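You operate a simulated robot arm through the tools that you are given. There is no shell and no other tool. Be economical: measure what you need, move in short steps, check, and stop when the job is done.

You run a simulated two-armed robot. Do the job below in one go: nothing can be reset, and whatever is moved stays where it is left.

TASK
Open the bottom counter drawer, fetch the jar marked "toggles" from the near end of the long table and stand it in the inside of the bottom counter drawer, then shut the drawer. Open the tape drawer, put the tape ring from the inside of the tape drawer on the top of the packing table, then shut the drawer. Take the string tin on the top of the packing table and put it away on the second board from the bottom of the end shelf. Take the pink chalk and put it on top of the wood block. Fetch the hook box with the smallest size on its label from the long table and set it on the yellow card. Do these in any order. Set down upright: jar, string tin.
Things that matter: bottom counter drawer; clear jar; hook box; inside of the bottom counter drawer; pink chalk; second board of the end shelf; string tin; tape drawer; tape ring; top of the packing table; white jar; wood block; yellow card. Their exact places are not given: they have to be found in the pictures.

Only the result counts: the job must be done as asked and must still hold three seconds after the hand-in. Knocking over, shifting, dropping, spilling or breaking anything else fails it.

THE ROBOT
Two 7-joint arms with three-finger grippers on one trunk, on a base that drives. Base frame: it is fixed to the floor where the robot stands at the start and does not move with it; the origin is under the middle of the robot, x ahead of it, y to its left, z up. Units: mm, degrees, N and s.
The left shoulder is at the start at [72, 154, 858], the right one opposite. With the tool pointing down near the work surface each hand reaches from about 260 to 660 mm from the robot's upright axis, wherever it stands, measured 20 degrees to its own side. Places, roughly: bottom counter drawer [1300, 0, 200]; clear jar, white jar [250, -4750, 1000]; hook box [-750, -4000, 1000]; inside of the bottom counter drawer [1400, 0, 100]; pink chalk (5x2x5 cm) [-1000, -3200, 700]; second board of the end shelf [-300, -7600, 400]; string tin (9x9x9 cm) [0, -7300, 900]; tape drawer [100, -7400, 800]; tape ring (9x9x5 cm) [0, -7400, 700]; top of the packing table [300, -7500, 900]; wood block (10x5x3 cm) [-600, -4200, 900]; yellow card [-750, -3500, 1000]. Payload 2.69 kg a hand.
Tool frame (each hand has its own): the origin (TCP) lies between the finger pads and is the grasp point; the fingertips stand 29 mm ahead of it; z points along the fingers, y is the line along which they close. The gripper opens to 120 mm. The gripper's body begins 78 mm behind the TCP.
Orientation is told as [roll, pitch, yaw] about the base's x, y, z axes, in that order, counted from this pose: with the fingers straight down and closing along the base's y, the tool's x points along the base's -x, its y along +y and its z along -z.

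THE INTERFACE
- The arms move only by the tool nudge_tool. It takes "left_series", "right_series" or both (then of equal length, played together; a hand with none holds still); each is one flat list of numbers, 7 for each row, row after row: the shift along the tool's x, y, z in mm, then the turn, a rotation vector about the tool's x, y, z in rad, then the opening in per cent of the stroke, from 0 (shut) to 100 (fully open). In form: [x, y, z, rx, ry, rz, hand, x, y, z, rx, ry, rz, hand, ...]. A call has 1 to 10 rows; each row shifts and turns the commanded pose from where the row before left it, along the tool's axes as they then stand. Rows are played at 5 a second. More than 50 mm and 8.6 degrees between two rows, or a gripper value outside its range, and nothing of the call is played. Where a pose cannot be reached the arm comes as near as it can. A force on the tool above 40 N (or 10 N above the force at the start of the call, whichever is more), or a blocked arm, ends the call early, and 0.2 s more pass. The fingers move at their own pace and stop on an object; they squeeze with about 39 N. The grip force told is the motor's: it shows also when the fingers shut on nothing. Time passes only in rows, and 0.2 s behind the last, so rows that do not move let the fingers close. The reply holds the time, the measured pose of the TCP, the force on the tool along the base axes, the opening and the grip force, in the units named above and with some noise, with the torque about the TCP (base axes, N m) and any sound that the robot's microphone picked up.
- Cameras (640 x 400 px; columns grow to the right, rows downward): "scene" is now at [188.1, 10.7, 978.8]; the picture's right is [0.14, -0.99, 0.00], its down [-0.76, -0.11, -0.64] and it looks along [0.63, 0.09, -0.77] (base axes); focal length 280 px, centre (320, 200). "left" rides on the left gripper at [63, 0, -104] in its tool frame; the picture's right is [0.00, 1.00, 0.00], its down [-0.83, 0.00, -0.56] and it looks along [-0.56, 0.00, 0.83] (tool axes); focal length 275 px, centre (320, 200). "right" rides on the right gripper at [63, 0, -104] in its tool frame; the picture's right is [0.00, 1.00, 0.00], its down [-0.83, 0.00, -0.56] and it looks along [-0.56, 0.00, 0.83] (tool axes); focal length 275 px, centre (320, 200).
- camera(camera): a new picture of that camera. It takes no simulated time.
- lift_body(by): slides the trunk up (or, below 0, down) by that many mm; the arms and the scene camera ride with it, the base frame stays. It gives what a move gives, with no picture.
- drive_base(legs): drives the robot by 1 to 6 legs, each [ahead, left, turn to the left] in mm, mm and degrees, along the robot's own axes; the way and the turn of a leg run together, so that a leg with both is an arc; at most 1500 mm and 180 degrees a leg. The arms and the cameras ride along, it lands a little off, and it stops where it bumps. It gives what a move gives.
- turn_head(pan, tilt): turns the head with the scene camera to pan (to the left, within 80 degrees either way) and tilt (down, from -29 to 69), counted from straight ahead of the robot. It gives what a move gives.
- probe_pixels(camera, pixels): for up to 12 pixels [column, row] of the newest picture of that camera ("zoom" is the newest enlarged one), the place [x, y, z] in the base frame of the surface seen there, good to about 3 mm. It takes no simulated time.
- enlarge(camera, box): a new picture of the part [left, top, right, bottom] of that camera's present view, enlarged. It takes no simulated time.
- close_job(): hands the job in; it is judged then, once.

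Go step by step. Measure first, check grasps and placings, and put right what went wrong. The budget is 138 turns and 180 pictures, counting those below and the enlarged ones. Unless the task says otherwise, let go and move clear before handing in.

The tools are called by a JSON object that holds its "fn" and its "kwargs". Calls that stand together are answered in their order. nudge_tool: Moves the arms, as the interface text tells. Its arguments: {"type":"object","properties":{"left_series":{"type":"array"},"right_series":{"type":"array"}},"required":[]} The other tools are called the same way: lift_body (by) slides the trunk up or down; drive_base (legs) drives the base; turn_head (pan, tilt) turns the head that bears the scene camera; camera (camera) takes a picture; probe_pixels (camera, pixels) gives the place of the surface under pixels of a picture; enlarge (camera, box) takes an enlarged picture of a part of a camera's view; close_job () hands the job in.

At the start:

```text
clock: 0.0
left_ee_pos: [417.8, 211.7, 560.9]
left_tool_rot: [0.0, 0.0, 0.1]
left_force: [0.0, -0.2, 0.2]
left_torque: [0.0, -0.02, 0.0]
left_gripper_width: 119.9
left_finger_force: 0.1
right_ee_pos: [427.9, -163.5, 559.0]
right_tool_rot: [0.0, -0.1, 0.0]
right_force: [0.2, 0.8, 0.3]
right_torque: [-0.01, -0.03, 0.0]
right_gripper_width: 120.2
right_finger_force: 0.0
trunk travel left (down, up): [-226.0, 211.0]
robot x, y, heading: [3.1, -0.8, 0.0]
head pan, tilt: [8.0, 50.5]
```

scene: 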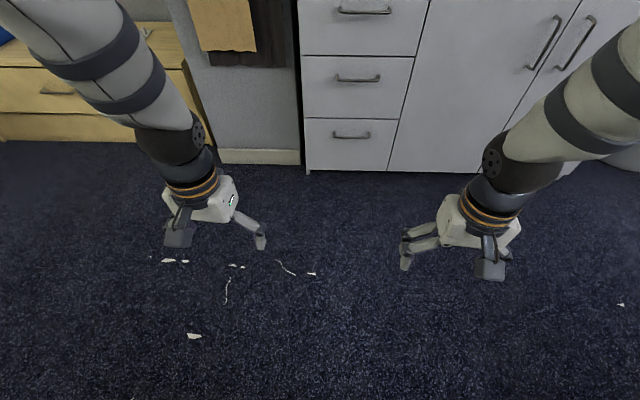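
right: 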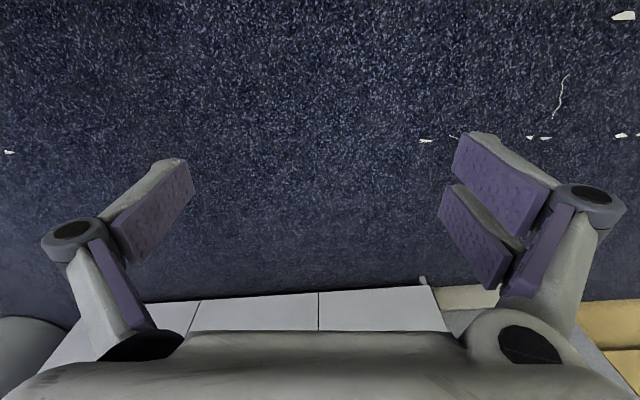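
left: 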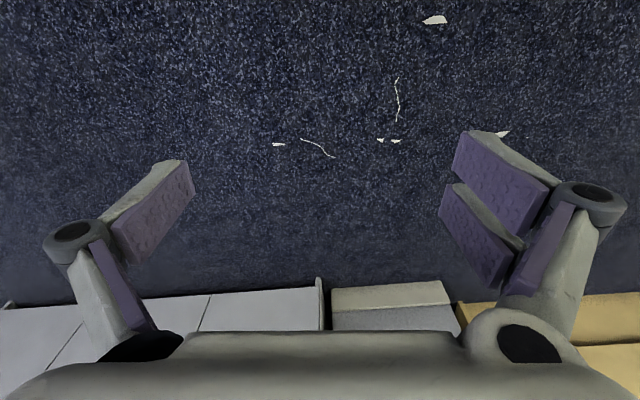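

The scene shows a stack of three counter drawers, the bottom one with its handle at about (351,135). I'll measure that handle and the front.

{"fn": "probe_pixels", "kwargs": {"camera": "scene", "pixels": [[351, 137], [336, 135], [367, 135], [351, 125], [351, 155], [310, 125], [395, 125], [357, 79], [365, 12], [351, 168], [305, 165], [388, 168]]}}

{"fn": "enlarge", "kwargs": {"camera": "scene", "box": [280, 0, 440, 180]}}

```text
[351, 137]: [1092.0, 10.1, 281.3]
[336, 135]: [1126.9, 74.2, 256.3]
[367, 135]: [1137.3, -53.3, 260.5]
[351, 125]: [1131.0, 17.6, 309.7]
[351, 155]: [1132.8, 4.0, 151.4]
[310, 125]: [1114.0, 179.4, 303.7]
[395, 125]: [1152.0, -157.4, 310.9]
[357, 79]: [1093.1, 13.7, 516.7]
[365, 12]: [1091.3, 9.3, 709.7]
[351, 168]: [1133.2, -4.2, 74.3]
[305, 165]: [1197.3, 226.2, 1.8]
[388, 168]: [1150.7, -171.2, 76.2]
```

```text
2.22 times, centred on (360, 90) of scene
```

zoom: 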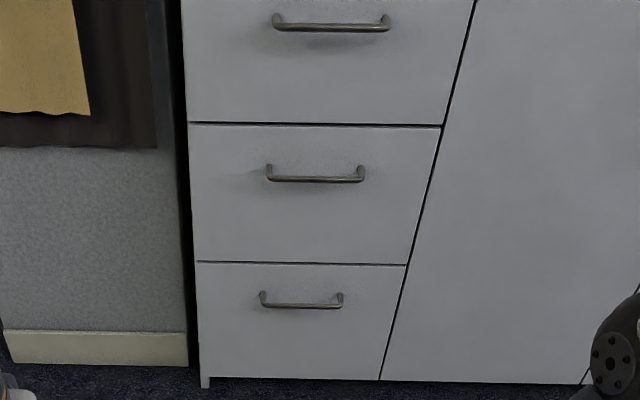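

The bottom handle's bar is at about [1092, 10, 281] and stands about 40 mm off a front turned about 6.4°. I'll lower the trunk, pull the left hand back, tilt the right hand 30° forward and then approach.

{"fn": "lift_body", "kwargs": {"by": -200}}

{"fn": "nudge_tool", "kwargs": {"left_series": [40, 0, 0, 0, 0, 0, 0, 40, 0, 0, 0, 0, 0, 0, 40, 0, 0, 0, 0, 0, 0, 0, 0, 0, 0, 0, 0, 0], "right_series": [0, 0, 0, 0, -0.13, 0, 40, 0, 0, 0, 0, -0.13, 0, 40, 0, 0, 0, 0, -0.13, 0, 40, 0, 0, 0, 0, -0.13, 0, 40]}}

{"fn": "drive_base", "kwargs": {"legs": [[0, 0, 6.4], [520, 50, 0]]}}

{"fn": "camera", "kwargs": {"camera": "scene"}}

{"fn": "camera", "kwargs": {"camera": "right"}}

```text
clock: 2.2
left_ee_pos: [407.4, 212.3, 296.2]
left_tool_rot: [0.0, 10.3, 0.0]
left_force: [1.5, 0.8, 0.1]
left_torque: [0.04, -0.04, 0.01]
left_gripper_width: 119.9
left_finger_force: 0.1
right_ee_pos: [423.0, -165.0, 302.7]
right_tool_rot: [0.0, 8.7, 0.0]
right_force: [-0.4, -0.1, 0.2]
right_torque: [-0.01, 0.0, -0.02]
right_gripper_width: 120.1
right_finger_force: 0.1
trunk travel left (down, up): [-26.0, 411.0]
robot x, y, heading: [0.9, -0.0, 0.0]
head pan, tilt: [8.0, 50.5]
```

```text
clock: 3.2
left_ee_pos: [289.0, 215.4, 307.5]
left_tool_rot: [0.1, 10.4, 0.0]
left_force: [0.3, 0.5, -0.4]
left_torque: [-0.04, 0.0, -0.01]
left_gripper_width: 0.0
left_finger_force: 28.3
left hand out of reach, approached as far as the arm can: row 1, 2, 3
right_ee_pos: [416.1, -176.8, 300.9]
right_tool_rot: [-3.2, -9.6, 0.6]
right_force: [0.7, 1.2, 1.1]
right_torque: [-0.05, -0.01, 0.02]
right_gripper_width: 48.1
right_finger_force: 0.0
right hand out of reach, approached as far as the arm can: row 1, 2, 3
trunk travel left (down, up): [-26.0, 411.0]
robot x, y, heading: [-0.7, -0.0, -0.0]
head pan, tilt: [8.0, 50.5]
```

```text
clock: 6.8
left_ee_pos: [777.7, 353.1, 306.5]
left_tool_rot: [0.0, 10.3, 6.3]
left_force: [-0.9, -0.5, 0.6]
left_torque: [-0.01, 0.0, 0.0]
left_gripper_width: 0.0
left_finger_force: 28.1
right_ee_pos: [946.9, -22.3, 301.5]
right_tool_rot: [-3.1, -9.5, 7.1]
right_force: [1.1, -0.1, 1.3]
right_torque: [-0.02, 0.02, 0.02]
right_gripper_width: 47.9
right_finger_force: 0.0
trunk travel left (down, up): [-26.0, 411.0]
robot x, y, heading: [515.1, 106.0, 6.3]
head pan, tilt: [8.0, 50.5]
```

```text
175 pictures are left
```

scene: 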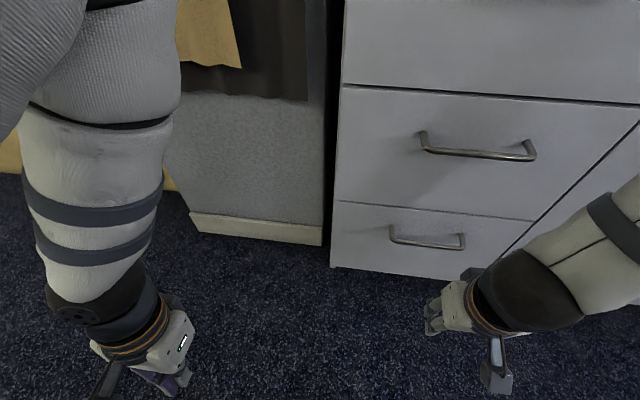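

```text
174 pictures are left
```

right: 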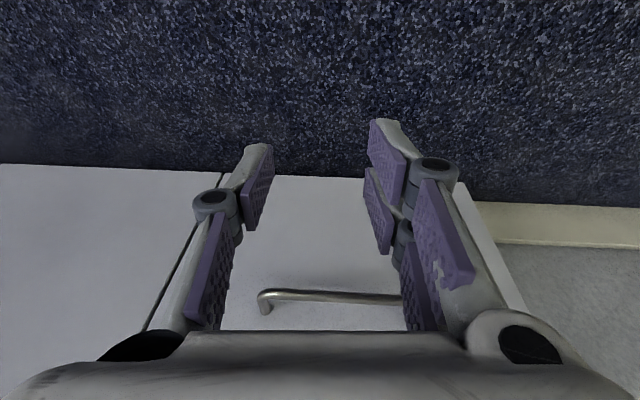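

The tilt only reached -9.6° at this fold of the arm, but it may go further when the arm is stretched out. I'll measure the handle again from here (scene 392–463, 240) and the hand's position.

{"fn": "enlarge", "kwargs": {"camera": "scene", "box": [360, 200, 520, 300]}}

{"fn": "probe_pixels", "kwargs": {"camera": "scene", "pixels": [[392, 240], [410, 243], [426, 245], [442, 247], [460, 247], [426, 230], [426, 262]]}}

{"fn": "probe_pixels", "kwargs": {"camera": "right", "pixels": [[290, 296], [340, 297], [380, 299], [300, 250], [350, 240], [265, 305]]}}

```text
4.00 times, centred on (440, 250) of scene
```

zoom: 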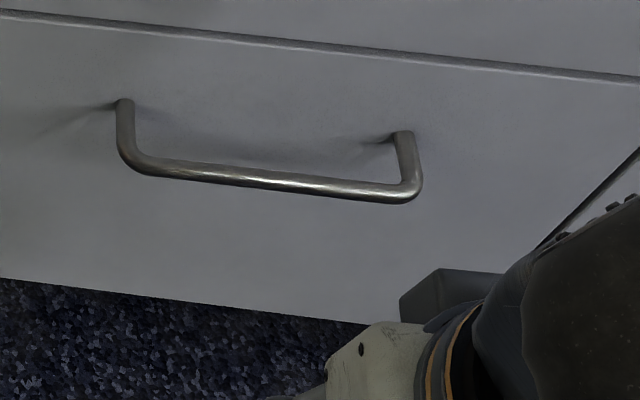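

```text
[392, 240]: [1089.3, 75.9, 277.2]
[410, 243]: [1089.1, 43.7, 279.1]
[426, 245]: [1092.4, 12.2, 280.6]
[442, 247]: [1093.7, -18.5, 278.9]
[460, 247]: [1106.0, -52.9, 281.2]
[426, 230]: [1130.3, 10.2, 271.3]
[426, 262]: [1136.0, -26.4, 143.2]
```

```text
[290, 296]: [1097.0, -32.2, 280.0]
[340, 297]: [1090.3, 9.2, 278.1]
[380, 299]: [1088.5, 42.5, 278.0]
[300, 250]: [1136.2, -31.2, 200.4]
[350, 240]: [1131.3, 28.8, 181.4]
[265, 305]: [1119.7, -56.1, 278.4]
```

The bar spans y -52 to 76 at z 279, and the gap behind it is about 34 mm. I'll raise the right hand with the arm stretched and try for more tilt.

{"fn": "nudge_tool", "kwargs": {"right_series": [-20, 0, -40, 0, 0, 0, 40, -30, 0, -40, 0, -0.1, 0, 40, -30, 0, 0, 0, -0.1, 0, 40, 0, 0, 0, 0, -0.1, 0, 40]}}

{"fn": "camera", "kwargs": {"camera": "right"}}

```text
clock: 7.8
left_ee_pos: [779.2, 353.5, 305.6]
left_tool_rot: [0.0, 10.3, 6.3]
left_force: [0.3, 0.7, 0.0]
left_torque: [0.03, -0.01, -0.02]
left_gripper_width: 0.0
left_finger_force: 28.5
right_ee_pos: [1010.5, -10.7, 396.6]
right_tool_rot: [-3.6, -26.7, 8.0]
right_force: [-0.3, 0.9, 0.5]
right_torque: [-0.03, -0.01, 0.0]
right_gripper_width: 48.1
right_finger_force: 0.0
trunk travel left (down, up): [-26.0, 411.0]
robot x, y, heading: [516.3, 106.6, 6.3]
head pan, tilt: [8.0, 50.5]
```

```text
172 pictures are left
```

right: 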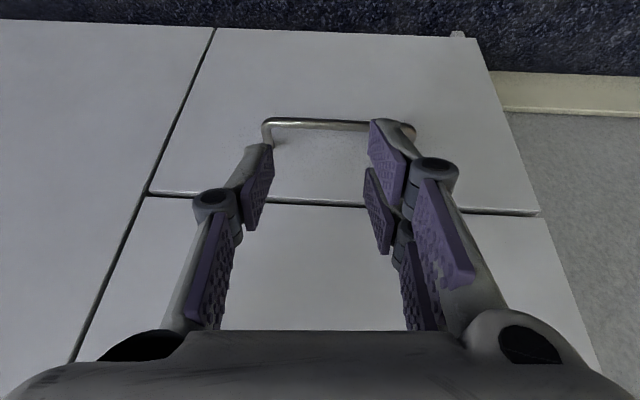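

The tilt is now -26.7°. I'll move forward over the bar, then partly down behind it.

{"fn": "nudge_tool", "kwargs": {"right_series": [-42.4, 5, 21.3, 0, 0, 0, 40, -42.4, 5, 21.3, 0, 0, 0, 40, 13.5, 0, 26.8, 0, 0, 0, 40, 13.5, 0, 26.8, 0, 0, 0, 40]}}

{"fn": "camera", "kwargs": {"camera": "right"}}

```text
clock: 8.4
left_ee_pos: [778.8, 353.8, 306.8]
left_tool_rot: [0.0, 10.3, 6.3]
left_force: [0.4, 0.2, 0.1]
left_torque: [0.01, -0.01, -0.02]
left_gripper_width: 0.0
left_finger_force: 28.9
right_ee_pos: [1095.1, 9.9, 386.5]
right_tool_rot: [-3.5, -25.7, 8.1]
right_force: [-2.9, 0.5, -3.6]
right_torque: [-0.08, -0.34, 0.01]
right_gripper_width: 48.0
right_finger_force: 0.0
trunk travel left (down, up): [-26.0, 411.0]
robot x, y, heading: [513.7, 109.5, 6.1]
head pan, tilt: [8.0, 50.5]
stopped in row 3 (right hand): the force on the tool passed its limit at 64 N (the readings are from after the stop); the commanded pose is now the measured one
```

```text
171 pictures are left
```

right: 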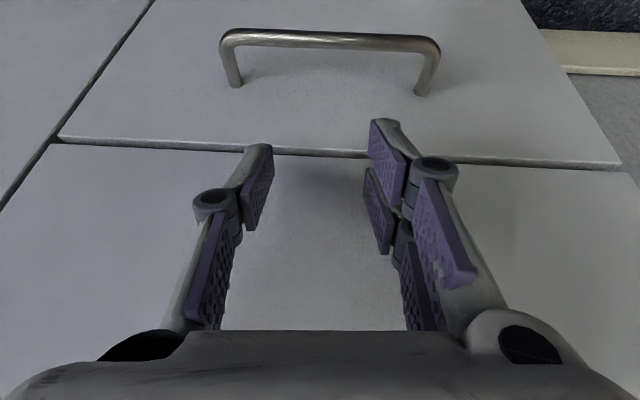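

The hand was stopped by contact at z 386, most likely the wrist against the middle handle. I'll back off, go lower with more tilt, then go in.

{"fn": "nudge_tool", "kwargs": {"right_series": [40, 0, -20, 0, 0, 0, 40, 30, 0, -15, 0, -0.07, 0, 40, 15, 0, 25, 0, -0.07, 0, 40, 16, 0, 25, 0, 0, 0, 40, 0, 0, 0, 0, 0, 0, 40]}}

{"fn": "camera", "kwargs": {"camera": "right"}}

{"fn": "camera", "kwargs": {"camera": "scene"}}

```text
clock: 9.7
left_ee_pos: [777.0, 352.9, 306.6]
left_tool_rot: [0.0, 10.4, 6.3]
left_force: [-0.5, 0.6, 0.2]
left_torque: [0.0, 0.0, 0.02]
left_gripper_width: 0.1
left_finger_force: 28.6
right_ee_pos: [1018.2, -1.4, 329.7]
right_tool_rot: [-3.8, -33.8, 8.5]
right_force: [-0.6, 0.5, -0.1]
right_torque: [0.03, -0.01, 0.01]
right_gripper_width: 48.1
right_finger_force: 0.0
trunk travel left (down, up): [-26.0, 411.0]
robot x, y, heading: [512.5, 107.1, 6.2]
head pan, tilt: [8.0, 50.5]
```

```text
170 pictures are left
```

right: 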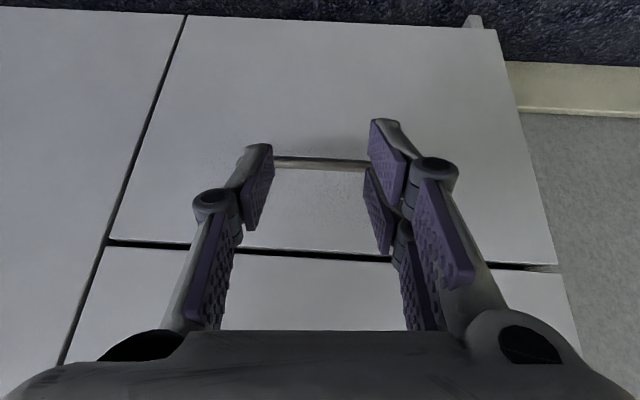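

```text
169 pictures are left
```

scene: 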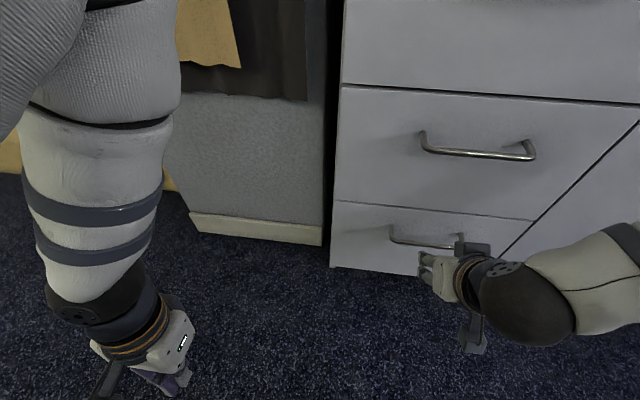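

The tilt is now 34° and the hand is clear. I'll move forward 84 mm at this height, over the bar, to check before lowering.

{"fn": "nudge_tool", "kwargs": {"right_series": [-23.2, 2, 15.7, 0, 0, 0, 40, -23.2, 2, 15.7, 0, 0, 0, 40, -23.2, 0, 15.7, 0, 0, 0, 40, 0, 0, 0, 0, 0, 0, 40]}}

{"fn": "camera", "kwargs": {"camera": "right"}}

```text
clock: 10.7
left_ee_pos: [778.3, 352.8, 307.9]
left_tool_rot: [0.0, 10.3, 6.2]
left_force: [-0.1, 0.4, -0.6]
left_torque: [-0.03, 0.0, 0.03]
left_gripper_width: 0.0
left_finger_force: 28.8
right_ee_pos: [1097.6, 11.5, 328.0]
right_tool_rot: [-3.7, -33.4, 8.7]
right_force: [-33.8, -3.0, 4.7]
right_torque: [0.37, 0.3, 0.97]
right_gripper_width: 51.6
right_finger_force: 1.7
trunk travel left (down, up): [-26.0, 411.0]
robot x, y, heading: [512.3, 105.7, 6.2]
head pan, tilt: [8.0, 50.5]
```

```text
168 pictures are left
```

right: 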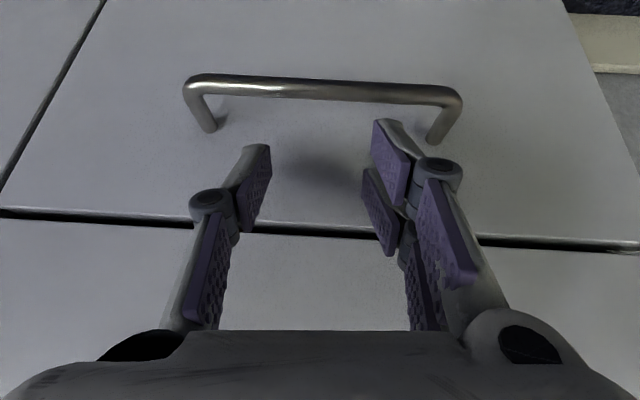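

The tips press the front (34 N) before reaching the gap, so hooking won't fit. I'll back off and turn the gripper 90° about its axis so the fingers can close over and under the bar.

{"fn": "nudge_tool", "kwargs": {"right_series": [25, 0, -17, 0, 0, 0, 40, 25, 0, -17, 0, 0, 0, 40, 20, 0, -15, 0, 0, 0.147, 30, 0, 0, 0, 0, 0, 0.147, 30, 0, 0, 0, 0, 0, 0.147, 30, 0, 0, 0, 0, 0, 0.147, 30, 0, 0, 0, 0, 0, 0.147, 30, 0, 0, 0, 0, 0, 0.147, 30, 0, 0, 0, 0, 0, 0.147, 30, 0, 0, 0, 0, 0, 0.147, 30]}}

```text
clock: 12.8
left_ee_pos: [778.4, 352.9, 306.2]
left_tool_rot: [-0.1, 10.3, 6.3]
left_force: [-0.4, 0.9, 0.1]
left_torque: [0.02, 0.0, -0.05]
left_gripper_width: 0.0
left_finger_force: 28.8
right_ee_pos: [1017.4, 1.5, 331.5]
right_tool_rot: [30.8, -15.3, -64.3]
right_force: [0.2, -0.3, 0.5]
right_torque: [-0.02, -0.01, 0.02]
right_gripper_width: 36.0
right_finger_force: 0.0
trunk travel left (down, up): [-26.0, 411.0]
robot x, y, heading: [513.5, 105.2, 6.4]
head pan, tilt: [8.0, 50.5]
```

The rotation works. I'll finish the 90° turn, level the tool to 45° and line it up with the bar.

{"fn": "nudge_tool", "kwargs": {"right_series": [0, 0, 0, 0, 0, 0.142, 25, 0, 0, 0, 0, 0, 0.142, 25, 0, 0, 0, 0, 0, 0.142, 25, 0, 0, 0, -0.095, 0.022, 0, 25, 0, 0, 0, -0.095, 0.022, 0, 25, 0, 18, 18, 0, 0, 0, 25, 0, 0, 0, 0, 0, 0, 25]}}

{"fn": "camera", "kwargs": {"camera": "right"}}

{"fn": "camera", "kwargs": {"camera": "scene"}}

```text
clock: 14.4
left_ee_pos: [777.8, 351.4, 306.8]
left_tool_rot: [-0.1, 10.3, 6.2]
left_force: [-0.9, -0.4, -0.2]
left_torque: [-0.01, 0.02, 0.0]
left_gripper_width: 0.0
left_finger_force: 28.5
right_ee_pos: [1065.3, 1.6, 360.2]
right_tool_rot: [44.9, -0.2, -83.4]
right_force: [-0.2, 0.7, 1.2]
right_torque: [0.03, 0.0, 0.01]
right_gripper_width: 30.0
right_finger_force: 0.1
right hand out of reach, approached as far as the arm can: row 5
trunk travel left (down, up): [-26.0, 411.0]
robot x, y, heading: [511.3, 105.9, 6.3]
head pan, tilt: [8.0, 50.5]
```

```text
167 pictures are left
```

right: 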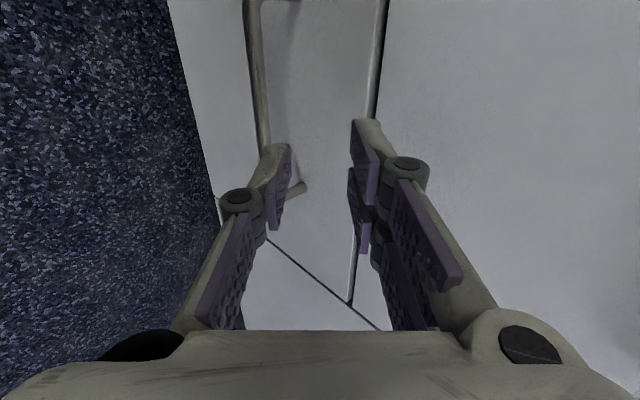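

```text
166 pictures are left
```

scene: 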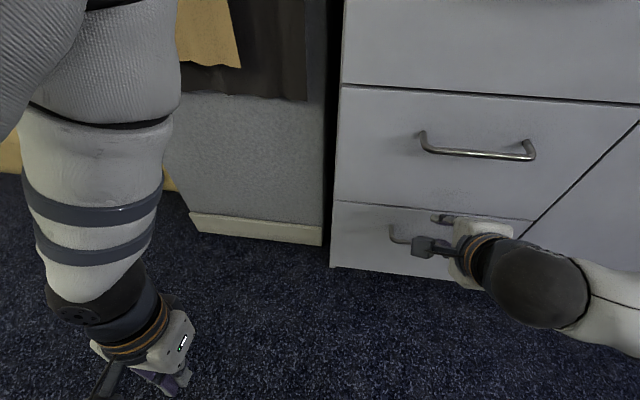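

The tool now sits at 45°, about 75 mm too high. I'll drop to the approach point, then slide 40 mm along the tool axis over the bar.

{"fn": "nudge_tool", "kwargs": {"right_series": [2, -19, 13, 0, 0, 0, 25, 2, -19, 13, 0, 0, 0, 25, 0, 0, 0, 0, 0, 0, 25]}}

{"fn": "camera", "kwargs": {"camera": "right"}}

```text
clock: 15.2
left_ee_pos: [778.8, 351.8, 307.6]
left_tool_rot: [-0.1, 10.3, 6.3]
left_force: [-1.1, -0.5, -0.7]
left_torque: [0.01, 0.03, 0.02]
left_gripper_width: 0.0
left_finger_force: 28.3
right_ee_pos: [1074.3, 1.4, 341.2]
right_tool_rot: [44.2, -0.3, -83.3]
right_force: [-0.3, 0.5, 0.2]
right_torque: [0.0, 0.0, -0.01]
right_gripper_width: 29.8
right_finger_force: 0.1
right hand out of reach, approached as far as the arm can: row 1, 2
trunk travel left (down, up): [-26.0, 411.0]
robot x, y, heading: [511.9, 107.2, 5.9]
head pan, tilt: [8.0, 50.5]
```

```text
165 pictures are left
```

right: 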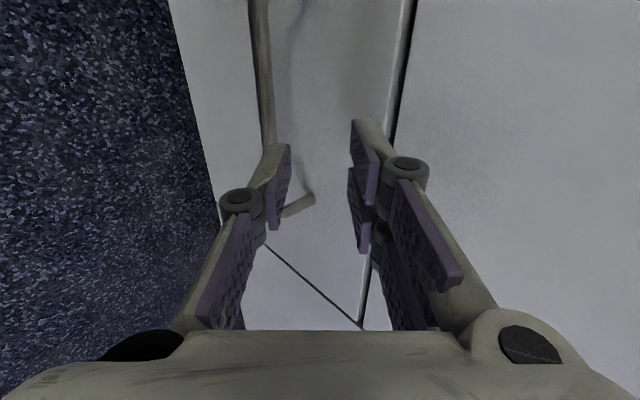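

The arm can't go lower this close in. I'll back the base 80 mm so the arm is stretched further, then go to the approach point.

{"fn": "drive_base", "kwargs": {"legs": [[-80, 0, 0]]}}

{"fn": "nudge_tool", "kwargs": {"right_series": [2, 0, 0, 0, 0, 0, 25, 2, 13, 31, 0, 0, 0, 25, 2, 13, 31, 0, 0, 0, 25, 0, 0, 0, 0, 0, 0, 25]}}

{"fn": "camera", "kwargs": {"camera": "right"}}

```text
clock: 16.3
left_ee_pos: [699.5, 345.3, 308.1]
left_tool_rot: [-0.1, 10.3, 6.3]
left_force: [-0.1, -0.2, 0.5]
left_torque: [0.01, 0.0, -0.03]
left_gripper_width: 0.0
left_finger_force: 28.9
right_ee_pos: [996.5, -8.0, 339.2]
right_tool_rot: [44.2, -0.2, -83.3]
right_force: [0.2, 0.2, 0.4]
right_torque: [-0.01, -0.01, 0.0]
right_gripper_width: 30.0
right_finger_force: 0.0
trunk travel left (down, up): [-26.0, 411.0]
robot x, y, heading: [434.8, 101.8, 6.1]
head pan, tilt: [8.0, 50.5]
```

```text
clock: 17.3
left_ee_pos: [699.4, 345.6, 307.2]
left_tool_rot: [-0.1, 10.3, 6.3]
left_force: [0.5, 0.2, 0.8]
left_torque: [0.0, 0.0, 0.0]
left_gripper_width: 0.0
left_finger_force: 28.5
right_ee_pos: [1055.8, 5.2, 313.6]
right_tool_rot: [44.1, -0.1, -83.1]
right_force: [-0.3, -0.2, 0.4]
right_torque: [-0.01, -0.04, 0.01]
right_gripper_width: 30.1
right_finger_force: 0.0
trunk travel left (down, up): [-26.0, 411.0]
robot x, y, heading: [436.5, 97.5, 6.2]
head pan, tilt: [8.0, 50.5]
```

```text
164 pictures are left
```

right: 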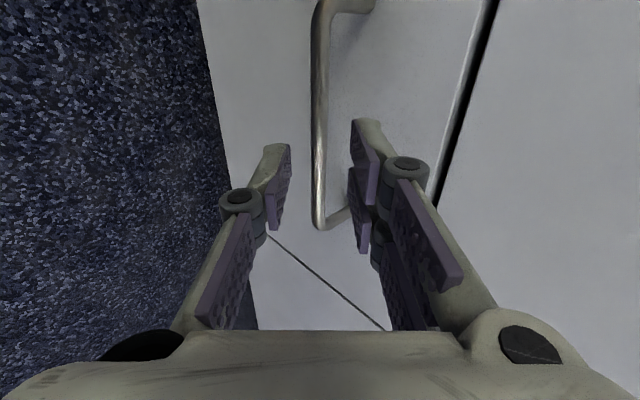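

The bar now lies between the fingers. I'll advance 38 mm along the tool axis and close.

{"fn": "nudge_tool", "kwargs": {"right_series": [0, 0, 19, 0, 0, 0, 25, 0, 0, 19, 0, 0, 0, 25, 0, 0, 0, 0, 0, 0, 0, 0, 0, 0, 0, 0, 0, 0, 0, 0, 0, 0, 0, 0, 0]}}

{"fn": "camera", "kwargs": {"camera": "right"}}

```text
clock: 18.5
left_ee_pos: [699.7, 344.9, 307.1]
left_tool_rot: [0.0, 10.2, 6.3]
left_force: [0.4, -0.6, -0.3]
left_torque: [0.05, 0.0, -0.01]
left_gripper_width: 0.0
left_finger_force: 28.1
right_ee_pos: [1082.4, 7.4, 286.1]
right_tool_rot: [44.1, -0.2, -83.2]
right_force: [-2.0, -1.7, -1.9]
right_torque: [0.44, 0.09, -0.46]
right_gripper_width: 9.4
right_finger_force: 36.9
trunk travel left (down, up): [-26.0, 411.0]
robot x, y, heading: [434.6, 97.9, 6.4]
head pan, tilt: [8.0, 50.5]
```

```text
163 pictures are left
```

right: 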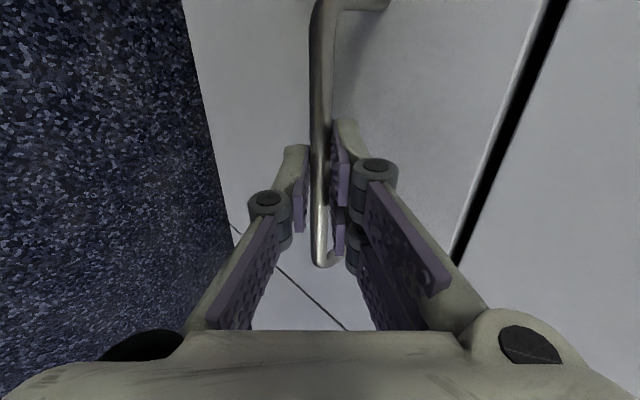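

The bar is gripped (9.4 mm, 37 N). I'll drive the base straight back to pull the drawer open.

{"fn": "drive_base", "kwargs": {"legs": [[-150, 0, 0]]}}

{"fn": "camera", "kwargs": {"camera": "scene"}}

```text
clock: 19.9
left_ee_pos: [551.2, 327.7, 307.9]
left_tool_rot: [0.0, 10.5, 6.1]
left_force: [0.2, 0.0, 0.0]
left_torque: [-0.03, 0.02, -0.02]
left_gripper_width: 0.1
left_finger_force: 29.0
right_ee_pos: [933.1, -8.3, 287.0]
right_tool_rot: [44.2, -0.2, -83.3]
right_force: [0.0, -0.3, -4.8]
right_torque: [0.38, 0.14, -0.48]
right_gripper_width: 9.6
right_finger_force: 36.6
trunk travel left (down, up): [-26.0, 411.0]
robot x, y, heading: [284.4, 82.4, 6.0]
head pan, tilt: [8.0, 50.5]
```

```text
162 pictures are left
```

scene: 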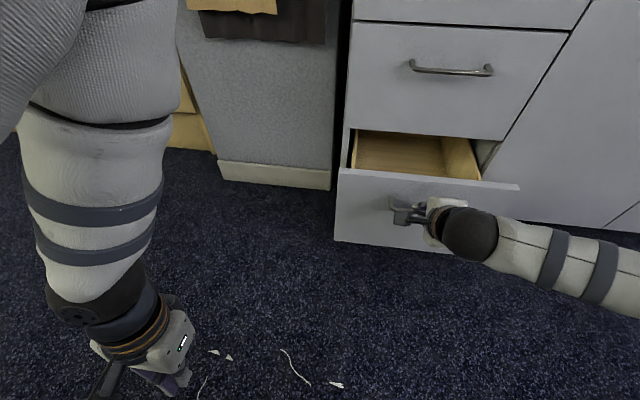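

The drawer opened 150 mm with little force. I'll keep pulling for more room.

{"fn": "drive_base", "kwargs": {"legs": [[-130, 0, 0]]}}

{"fn": "camera", "kwargs": {"camera": "scene"}}

```text
clock: 21.2
left_ee_pos: [422.8, 313.0, 306.4]
left_tool_rot: [-0.1, 10.4, 6.3]
left_force: [0.3, 0.2, 0.6]
left_torque: [-0.04, 0.0, 0.02]
left_gripper_width: 0.0
left_finger_force: 28.7
right_ee_pos: [804.4, -22.9, 288.3]
right_tool_rot: [44.1, -0.2, -83.4]
right_force: [-1.8, 3.6, -2.8]
right_torque: [0.45, 0.12, -0.35]
right_gripper_width: 9.5
right_finger_force: 36.6
trunk travel left (down, up): [-26.0, 411.0]
robot x, y, heading: [159.6, 65.9, 6.1]
head pan, tilt: [8.0, 50.5]
```

```text
161 pictures are left
```

scene: 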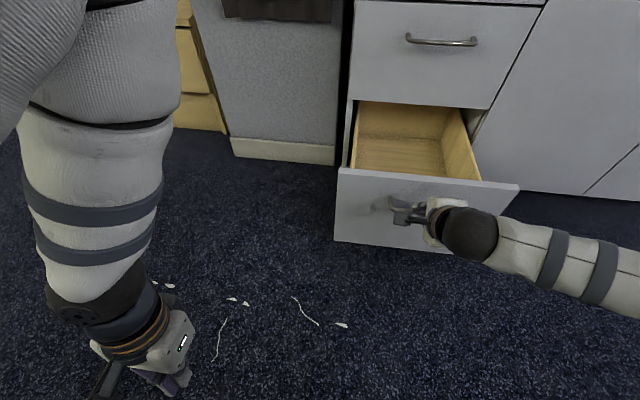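

The drawer is now open 280 mm, which is enough. I'll let go, withdraw along the tool axis and measure the inside.

{"fn": "nudge_tool", "kwargs": {"right_series": [0, 0, 0, 0, 0, 0, 30, 0, 0, 0, 0, 0, 0, 30, 0, 0, -30, 0, 0, 0, 30, 0, 0, -40, 0, 0, 0, 30, 0, 0, -40, 0, 0, 0, 30]}}

{"fn": "probe_pixels", "kwargs": {"camera": "scene", "pixels": [[340, 175], [515, 186], [400, 150], [440, 165], [400, 112], [360, 172], [470, 150], [358, 120]]}}

{"fn": "turn_head", "kwargs": {"pan": -60, "tilt": 20}}

{"fn": "camera", "kwargs": {"camera": "scene"}}

```text
clock: 22.4
left_ee_pos: [423.3, 313.8, 307.6]
left_tool_rot: [0.0, 10.3, 6.2]
left_force: [0.3, -0.1, -0.1]
left_torque: [0.02, -0.05, 0.03]
left_gripper_width: 0.0
left_finger_force: 28.7
right_ee_pos: [728.6, -30.2, 365.9]
right_tool_rot: [44.2, -0.2, -83.2]
right_force: [-0.6, 0.1, -0.8]
right_torque: [0.0, -0.03, 0.0]
right_gripper_width: 35.7
right_finger_force: 0.1
trunk travel left (down, up): [-26.0, 411.0]
robot x, y, heading: [161.4, 66.7, 6.1]
head pan, tilt: [8.0, 50.5]
```

```text
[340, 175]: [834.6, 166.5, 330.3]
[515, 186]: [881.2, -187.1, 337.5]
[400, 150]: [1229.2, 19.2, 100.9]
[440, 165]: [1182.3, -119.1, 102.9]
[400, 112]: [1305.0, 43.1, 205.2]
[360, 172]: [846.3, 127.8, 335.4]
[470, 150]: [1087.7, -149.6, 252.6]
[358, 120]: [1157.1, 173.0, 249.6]
```

```text
clock: 23.8
left_ee_pos: [421.7, 314.2, 307.5]
left_tool_rot: [0.0, 10.3, 6.2]
left_force: [0.2, 1.0, -0.5]
left_torque: [-0.03, 0.0, 0.02]
left_gripper_width: 0.1
left_finger_force: 28.3
right_ee_pos: [729.4, -31.2, 365.5]
right_tool_rot: [44.2, -0.2, -83.3]
right_force: [0.7, -0.2, 1.3]
right_torque: [-0.03, -0.01, 0.0]
right_gripper_width: 36.1
right_finger_force: 0.0
trunk travel left (down, up): [-26.0, 411.0]
robot x, y, heading: [159.9, 68.8, 6.1]
head pan, tilt: [-60.0, 20.0]
```

```text
160 pictures are left
```

scene: 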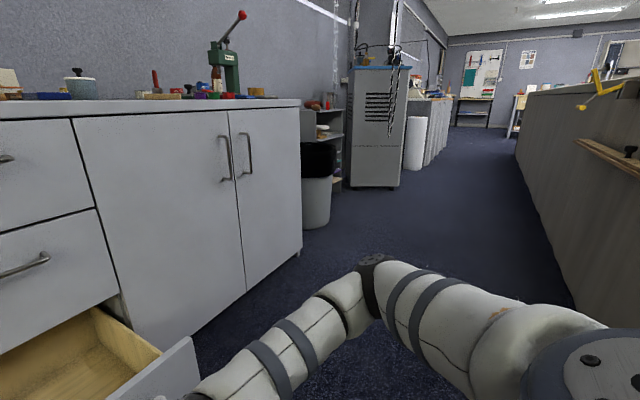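

The drawer floor is at z≈101 and its front's top edge at z≈335. A corridor runs toward -y, so I'll measure its edges before turning.

{"fn": "probe_pixels", "kwargs": {"camera": "scene", "pixels": [[530, 150], [600, 200], [520, 170], [300, 240], [318, 220], [350, 185], [400, 180], [414, 165], [455, 125], [480, 240], [630, 300], [580, 85]]}}

{"fn": "lift_body", "kwargs": {"by": 200}}

{"fn": "turn_head", "kwargs": {"pan": -80, "tilt": 15}}

{"fn": "camera", "kwargs": {"camera": "scene"}}

```text
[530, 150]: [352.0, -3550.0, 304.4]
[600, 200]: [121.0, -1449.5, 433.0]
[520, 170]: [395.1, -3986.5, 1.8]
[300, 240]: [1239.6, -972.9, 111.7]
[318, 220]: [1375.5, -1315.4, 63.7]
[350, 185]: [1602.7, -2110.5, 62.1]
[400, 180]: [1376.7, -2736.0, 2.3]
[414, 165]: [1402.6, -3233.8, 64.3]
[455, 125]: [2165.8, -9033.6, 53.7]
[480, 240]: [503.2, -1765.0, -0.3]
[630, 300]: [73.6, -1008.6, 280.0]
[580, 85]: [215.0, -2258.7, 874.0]
```

```text
clock: 25.9
left_ee_pos: [422.2, 313.0, 507.3]
left_tool_rot: [0.0, 10.4, 6.2]
left_force: [0.0, 0.5, -0.3]
left_torque: [0.01, 0.02, 0.0]
left_gripper_width: 0.1
left_finger_force: 29.0
right_ee_pos: [728.7, -31.2, 567.1]
right_tool_rot: [44.1, -0.2, -83.3]
right_force: [0.5, -0.6, 0.3]
right_torque: [-0.03, 0.03, -0.01]
right_gripper_width: 36.2
right_finger_force: 0.1
trunk travel left (down, up): [-226.0, 211.0]
robot x, y, heading: [155.6, 69.2, 6.2]
head pan, tilt: [-60.0, 20.0]
```

```text
clock: 26.8
left_ee_pos: [422.4, 314.5, 506.9]
left_tool_rot: [0.1, 10.2, 6.1]
left_force: [0.1, -0.1, -0.1]
left_torque: [0.01, -0.03, 0.01]
left_gripper_width: 0.0
left_finger_force: 29.0
right_ee_pos: [729.6, -30.3, 565.5]
right_tool_rot: [44.2, -0.2, -83.4]
right_force: [0.1, -0.4, -0.1]
right_torque: [-0.02, 0.0, 0.0]
right_gripper_width: 35.9
right_finger_force: 0.1
trunk travel left (down, up): [-226.0, 211.0]
robot x, y, heading: [159.2, 67.4, 6.1]
head pan, tilt: [-80.0, 15.0]
```

```text
159 pictures are left
```

scene: 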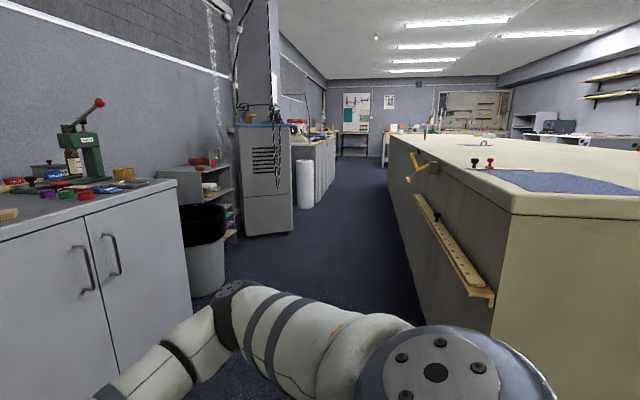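

The long table's side runs from about [73,-1009] to [395,-3987] with its top at z≈875. I'll fold the right arm back and point its tool down, then drive down the corridor.

{"fn": "nudge_tool", "kwargs": {"right_series": [0, -30, -30, 0, 0, 0, 20, 0, -30, -30, 0, 0, 0, 20, 0, -30, -30, 0, 0, 0, 20, 0, -30, -30, 0, 0, 0, 20, 0, 0, 0, 0.149, 0, 0, 20, 0, 0, 0, 0.149, 0, 0, 20, 0, 0, 0, 0.149, 0, 0, 20, 0, 0, 0, 0.149, 0, 0, 20, 0, 0, 0, 0.149, 0, 0, 20]}}

{"fn": "nudge_tool", "kwargs": {"right_series": [0, 0, 0, 0, 0, -0.149, 20, 0, 0, 0, 0, 0, -0.149, 20, 0, 0, 0, 0, 0, -0.149, 20, 0, 0, 0, 0, 0, -0.149, 20, 0, 0, 0, 0, 0, -0.149, 20, 0, 0, 0, 0, 0, -0.149, 20, 0, 0, 0, 0, 0, -0.149, 20, 0, 0, 0, 0, 0, -0.149, 20, 0, 0, 0, 0, 0, -0.149, 20, 0, 0, 0, 0, 0, -0.149, 20]}}

{"fn": "drive_base", "kwargs": {"legs": [[0, 0, -90]]}}

{"fn": "turn_head", "kwargs": {"pan": 0, "tilt": 10}}

{"fn": "camera", "kwargs": {"camera": "scene"}}

```text
clock: 28.8
left_ee_pos: [422.9, 313.5, 507.9]
left_tool_rot: [0.0, 10.2, 6.2]
left_force: [-0.4, 0.1, 0.2]
left_torque: [-0.01, 0.02, -0.03]
left_gripper_width: 0.0
left_finger_force: 29.0
right_ee_pos: [593.2, -53.3, 593.4]
right_tool_rot: [1.4, -0.2, -83.2]
right_force: [-0.1, 0.0, 0.3]
right_torque: [0.02, 0.0, 0.02]
right_gripper_width: 23.9
right_finger_force: 0.1
right hand out of reach, approached as far as the arm can: row 3, 4
trunk travel left (down, up): [-226.0, 211.0]
robot x, y, heading: [160.3, 67.6, 5.9]
head pan, tilt: [-80.0, 15.0]
```

```text
clock: 30.9
left_ee_pos: [423.7, 313.9, 505.2]
left_tool_rot: [-0.1, 10.3, 6.2]
left_force: [-1.0, -0.2, -0.6]
left_torque: [0.01, 0.02, -0.03]
left_gripper_width: 0.0
left_finger_force: 28.5
right_ee_pos: [592.5, -52.5, 593.2]
right_tool_rot: [-0.1, -1.5, 2.2]
right_force: [-0.2, -0.7, -0.1]
right_torque: [-0.01, -0.01, -0.01]
right_gripper_width: 23.9
right_finger_force: 0.0
trunk travel left (down, up): [-226.0, 211.0]
robot x, y, heading: [153.3, 69.4, 6.4]
head pan, tilt: [-80.0, 15.0]
```

```text
clock: 35.1
left_ee_pos: [406.6, -193.6, 507.3]
left_tool_rot: [0.0, 10.3, -83.0]
left_force: [0.8, 0.5, 0.1]
left_torque: [-0.02, 0.03, 0.02]
left_gripper_width: 0.0
left_finger_force: 28.5
right_ee_pos: [41.4, -368.7, 592.6]
right_tool_rot: [-0.1, -1.5, -87.0]
right_force: [-0.5, 0.8, 1.2]
right_torque: [0.0, 0.0, 0.0]
right_gripper_width: 24.1
right_finger_force: 0.0
trunk travel left (down, up): [-226.0, 211.0]
robot x, y, heading: [156.5, 69.9, -82.9]
head pan, tilt: [-80.0, 15.0]
```

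```text
clock: 36.7
left_ee_pos: [406.4, -192.6, 507.7]
left_tool_rot: [0.0, 10.3, -83.0]
left_force: [-0.1, -0.1, -0.2]
left_torque: [-0.01, -0.02, -0.02]
left_gripper_width: 0.0
left_finger_force: 28.1
right_ee_pos: [42.6, -369.6, 592.7]
right_tool_rot: [-0.1, -1.5, -87.0]
right_force: [-0.7, 1.0, 0.4]
right_torque: [-0.03, 0.0, -0.01]
right_gripper_width: 24.1
right_finger_force: 0.1
trunk travel left (down, up): [-226.0, 211.0]
robot x, y, heading: [161.5, 71.3, -83.0]
head pan, tilt: [0.0, 10.0]
```

```text
158 pictures are left
```

scene: 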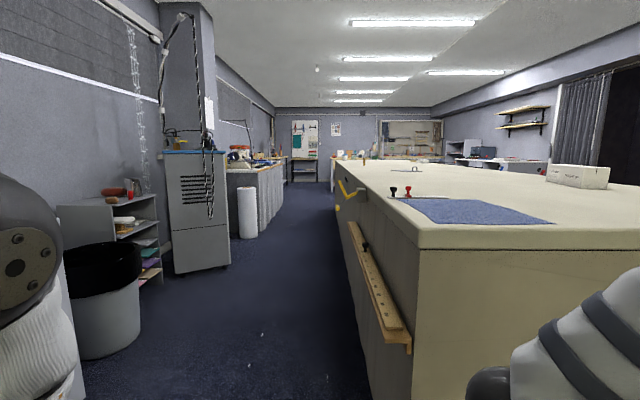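

I'll check how far the bin, the cabinets and the table batten reach into the corridor.

{"fn": "probe_pixels", "kwargs": {"camera": "scene", "pixels": [[138, 300], [140, 260], [230, 260], [258, 230], [282, 195], [335, 190], [410, 345], [350, 225], [290, 180], [350, 180]]}}

{"fn": "drive_base", "kwargs": {"legs": [[0, 270, 0]]}}

{"fn": "camera", "kwargs": {"camera": "scene"}}

```text
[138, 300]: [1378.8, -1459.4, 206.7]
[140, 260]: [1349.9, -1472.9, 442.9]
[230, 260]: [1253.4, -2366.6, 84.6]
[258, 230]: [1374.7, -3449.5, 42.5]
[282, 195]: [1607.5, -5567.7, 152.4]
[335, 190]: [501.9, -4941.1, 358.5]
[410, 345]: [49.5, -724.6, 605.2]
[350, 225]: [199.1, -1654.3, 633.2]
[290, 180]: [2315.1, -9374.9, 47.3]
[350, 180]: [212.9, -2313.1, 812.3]
```

```text
clock: 39.4
left_ee_pos: [675.3, -160.6, 507.2]
left_tool_rot: [0.0, 10.3, -83.0]
left_force: [-0.8, 0.6, -0.2]
left_torque: [0.0, 0.01, -0.02]
left_gripper_width: 0.1
left_finger_force: 28.7
right_ee_pos: [310.7, -336.4, 593.8]
right_tool_rot: [-0.2, -1.5, -87.1]
right_force: [0.5, 0.5, 0.7]
right_torque: [-0.01, 0.01, 0.0]
right_gripper_width: 23.8
right_finger_force: 0.0
trunk travel left (down, up): [-226.0, 211.0]
robot x, y, heading: [425.1, 97.2, -82.8]
head pan, tilt: [0.0, 10.0]
```

```text
157 pictures are left
```

scene: 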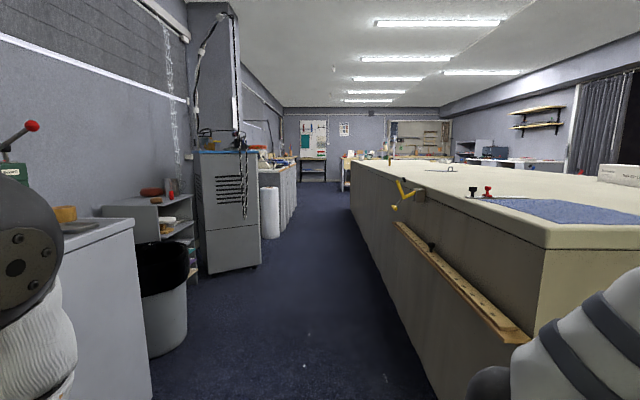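

I'm clear of the table corner at corridor offset 433 mm. I'll drive 3 m down the corridor.

{"fn": "drive_base", "kwargs": {"legs": [[1500, 0, -0.9], [1500, 0, 0]]}}

{"fn": "turn_head", "kwargs": {"pan": -35, "tilt": 10}}

{"fn": "camera", "kwargs": {"camera": "scene"}}

```text
clock: 53.7
left_ee_pos: [958.8, -3126.3, 505.4]
left_tool_rot: [0.1, 10.4, -85.0]
left_force: [-0.4, 0.5, 0.0]
left_torque: [-0.01, -0.03, 0.0]
left_gripper_width: 0.0
left_finger_force: 28.6
right_ee_pos: [589.3, -3287.8, 593.4]
right_tool_rot: [-0.1, -1.5, -89.0]
right_force: [0.1, -0.1, -0.5]
right_torque: [0.02, 0.03, -0.02]
right_gripper_width: 24.2
right_finger_force: 0.1
trunk travel left (down, up): [-226.0, 211.0]
robot x, y, heading: [722.4, -2853.4, -84.8]
head pan, tilt: [0.0, 10.0]
```

```text
clock: 54.7
left_ee_pos: [959.7, -3124.2, 507.1]
left_tool_rot: [0.0, 10.3, -85.0]
left_force: [0.0, -1.5, -0.4]
left_torque: [0.0, 0.0, -0.01]
left_gripper_width: 0.3
left_finger_force: 28.4
right_ee_pos: [589.3, -3287.9, 594.5]
right_tool_rot: [-0.1, -1.4, -89.2]
right_force: [-0.1, 0.1, -0.3]
right_torque: [-0.01, 0.04, 0.0]
right_gripper_width: 24.1
right_finger_force: 0.1
trunk travel left (down, up): [-226.0, 211.0]
robot x, y, heading: [717.7, -2856.2, -84.8]
head pan, tilt: [-35.0, 10.0]
```

```text
156 pictures are left
```

scene: 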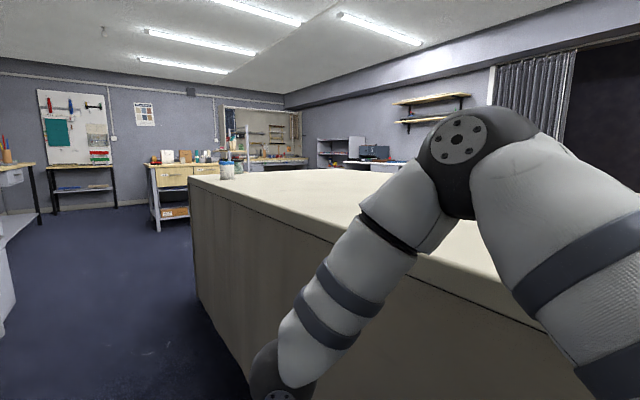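

The jars show at (228,170) near the table's end, and a small bench with drawers beyond it. I'll raise the trunk for a better view and look across the table.

{"fn": "lift_body", "kwargs": {"by": 205}}

{"fn": "turn_head", "kwargs": {"pan": -55, "tilt": 15}}

{"fn": "camera", "kwargs": {"camera": "scene"}}

{"fn": "enlarge", "kwargs": {"camera": "scene", "box": [0, 60, 320, 260]}}

```text
clock: 56.9
left_ee_pos: [960.2, -3124.3, 711.6]
left_tool_rot: [0.0, 10.4, -85.0]
left_force: [-1.0, 1.0, -0.9]
left_torque: [0.0, 0.01, 0.01]
left_gripper_width: 0.1
left_finger_force: 28.3
right_ee_pos: [589.4, -3287.2, 798.2]
right_tool_rot: [-0.1, -1.4, -89.0]
right_force: [-1.0, -0.2, -0.8]
right_torque: [-0.01, -0.03, 0.0]
right_gripper_width: 24.3
right_finger_force: 0.1
trunk travel left (down, up): [-431.0, 6.0]
robot x, y, heading: [722.9, -2853.2, -85.0]
head pan, tilt: [-35.0, 10.0]
```

```text
clock: 57.7
left_ee_pos: [958.9, -3124.5, 711.9]
left_tool_rot: [0.0, 10.4, -84.9]
left_force: [0.5, 0.5, 0.5]
left_torque: [0.02, -0.02, -0.03]
left_gripper_width: 0.0
left_finger_force: 28.2
right_ee_pos: [589.5, -3287.9, 798.7]
right_tool_rot: [-0.1, -1.5, -89.2]
right_force: [0.1, -0.8, 1.2]
right_torque: [-0.01, -0.04, -0.01]
right_gripper_width: 23.7
right_finger_force: 0.0
trunk travel left (down, up): [-431.0, 6.0]
robot x, y, heading: [719.7, -2855.9, -84.9]
head pan, tilt: [-55.0, 15.0]
```

```text
155 pictures are left
```

scene: 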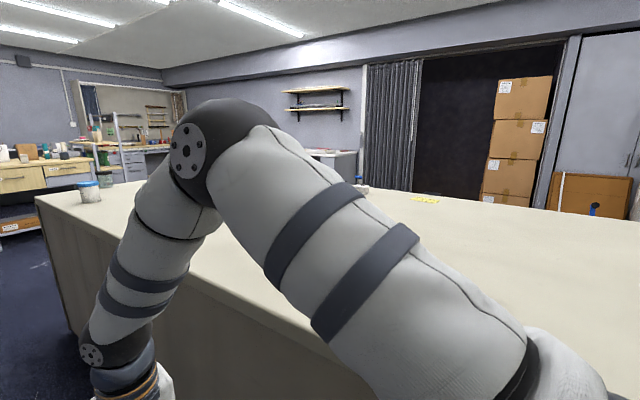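

```text
2.00 times, centred on (160, 160) of scene
```

zoom: 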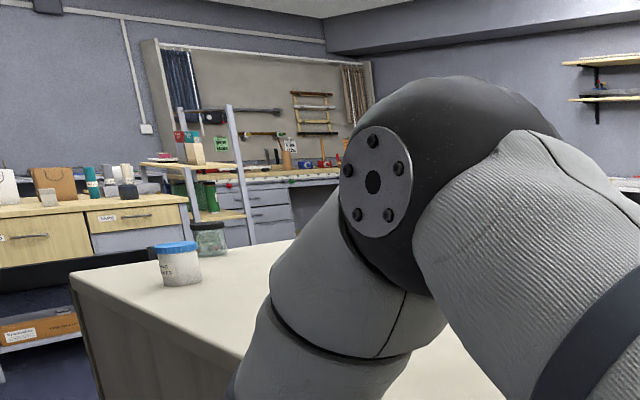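

Yellow card at (425,199), white jar at (88,190), a small box near (362,182). I'll measure these and the table's extent.

{"fn": "probe_pixels", "kwargs": {"camera": "scene", "pixels": [[425, 200], [362, 184], [89, 185], [89, 200], [40, 200], [108, 183], [440, 250], [620, 250], [365, 195], [500, 208]]}}

{"fn": "enlarge", "kwargs": {"camera": "scene", "box": [320, 150, 480, 250]}}

```text
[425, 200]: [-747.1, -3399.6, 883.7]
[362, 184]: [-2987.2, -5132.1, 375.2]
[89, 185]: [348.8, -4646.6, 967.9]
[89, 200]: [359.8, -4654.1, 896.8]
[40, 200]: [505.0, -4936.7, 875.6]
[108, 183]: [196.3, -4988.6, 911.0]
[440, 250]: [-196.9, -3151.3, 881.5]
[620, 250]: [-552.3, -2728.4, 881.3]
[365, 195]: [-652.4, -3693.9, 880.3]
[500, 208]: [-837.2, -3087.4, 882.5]
```

```text
4.00 times, centred on (400, 200) of scene
```

zoom: 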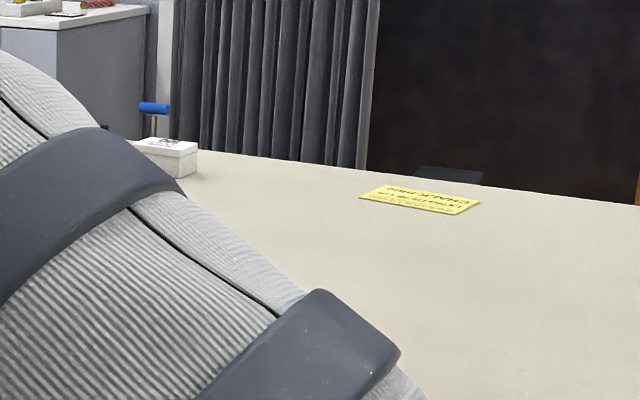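

The table top is at z≈881 and the yellow card at [-747,-3400], so the boxes are best reached from the far side. I'll drive on past the table's end and look at the packing table.

{"fn": "drive_base", "kwargs": {"legs": [[1500, 0, 0], [1000, 0, 0]]}}

{"fn": "turn_head", "kwargs": {"pan": -25, "tilt": 20}}

{"fn": "camera", "kwargs": {"camera": "scene"}}

```text
clock: 69.8
left_ee_pos: [1186.7, -5590.3, 712.0]
left_tool_rot: [0.0, 10.3, -84.9]
left_force: [-0.4, 0.4, 0.6]
left_torque: [0.01, 0.02, -0.03]
left_gripper_width: 0.0
left_finger_force: 28.4
right_ee_pos: [818.6, -5753.2, 799.1]
right_tool_rot: [-0.1, -1.5, -89.0]
right_force: [-0.3, 0.7, -0.1]
right_torque: [0.01, -0.01, -0.02]
right_gripper_width: 24.0
right_finger_force: 0.1
trunk travel left (down, up): [-431.0, 6.0]
robot x, y, heading: [945.7, -5320.8, -84.8]
head pan, tilt: [-55.0, 15.0]
```

```text
clock: 70.8
left_ee_pos: [1188.1, -5590.7, 712.3]
left_tool_rot: [0.0, 10.3, -84.9]
left_force: [0.2, 0.6, -0.3]
left_torque: [-0.02, 0.01, 0.01]
left_gripper_width: 0.0
left_finger_force: 28.5
right_ee_pos: [817.9, -5753.7, 799.2]
right_tool_rot: [-0.1, -1.5, -89.0]
right_force: [0.2, -0.8, 0.3]
right_torque: [0.04, 0.02, -0.01]
right_gripper_width: 24.0
right_finger_force: 0.0
trunk travel left (down, up): [-431.0, 6.0]
robot x, y, heading: [947.5, -5319.7, -84.7]
head pan, tilt: [-25.0, 20.0]
```

```text
152 pictures are left
```

scene: 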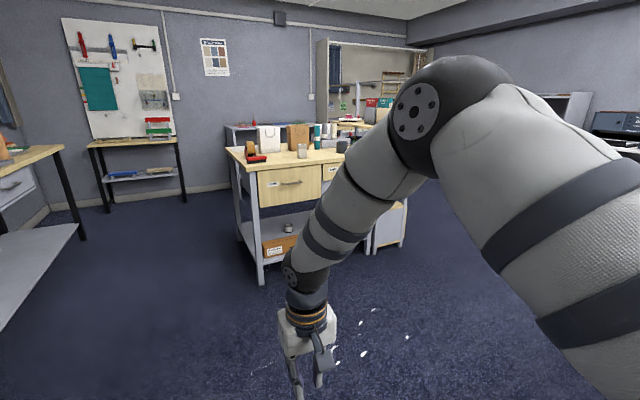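

The packing table is in view at (290,180), partly hidden by the arm. I'll turn the base right to face it.

{"fn": "drive_base", "kwargs": {"legs": [[0, 0, -28]]}}

{"fn": "turn_head", "kwargs": {"pan": 0, "tilt": 20}}

{"fn": "camera", "kwargs": {"camera": "scene"}}

{"fn": "enlarge", "kwargs": {"camera": "scene", "box": [220, 80, 460, 230]}}

```text
clock: 72.6
left_ee_pos: [1034.3, -5670.7, 712.7]
left_tool_rot: [-0.1, 10.3, -112.7]
left_force: [-1.1, 0.5, -0.7]
left_torque: [0.02, -0.02, -0.02]
left_gripper_width: 0.0
left_finger_force: 28.5
right_ee_pos: [630.8, -5643.1, 799.2]
right_tool_rot: [-0.1, -1.6, -116.7]
right_force: [0.0, 0.8, 0.0]
right_torque: [0.01, 0.03, 0.01]
right_gripper_width: 24.0
right_finger_force: 0.1
trunk travel left (down, up): [-431.0, 6.0]
robot x, y, heading: [950.0, -5318.4, -112.9]
head pan, tilt: [-25.0, 20.0]
```

```text
clock: 73.5
left_ee_pos: [1033.9, -5671.3, 712.6]
left_tool_rot: [0.0, 10.4, -112.7]
left_force: [-0.4, 0.1, -0.3]
left_torque: [0.01, -0.01, 0.01]
left_gripper_width: 0.0
left_finger_force: 28.3
right_ee_pos: [631.7, -5643.3, 798.2]
right_tool_rot: [-0.1, -1.4, -116.8]
right_force: [-1.3, -0.4, 0.7]
right_torque: [0.01, 0.0, -0.01]
right_gripper_width: 24.3
right_finger_force: 0.1
trunk travel left (down, up): [-431.0, 6.0]
robot x, y, heading: [949.5, -5321.1, -112.5]
head pan, tilt: [0.0, 20.0]
```

```text
151 pictures are left
```

scene: 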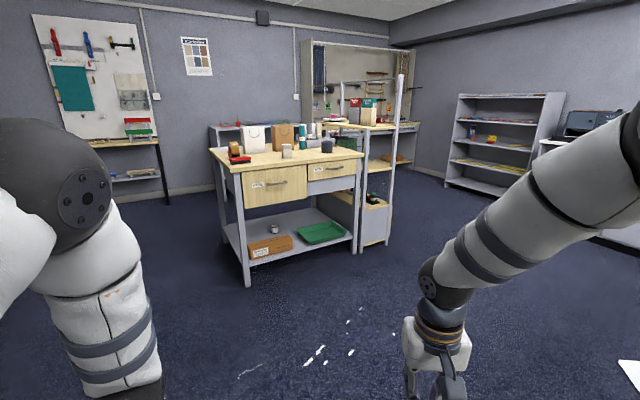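

```text
2.67 times, centred on (340, 155) of scene
```

zoom: 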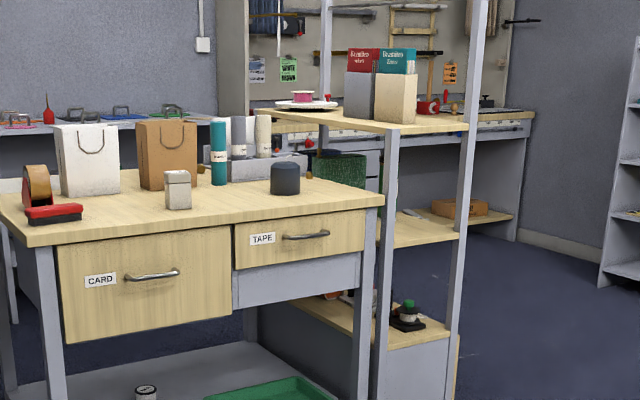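

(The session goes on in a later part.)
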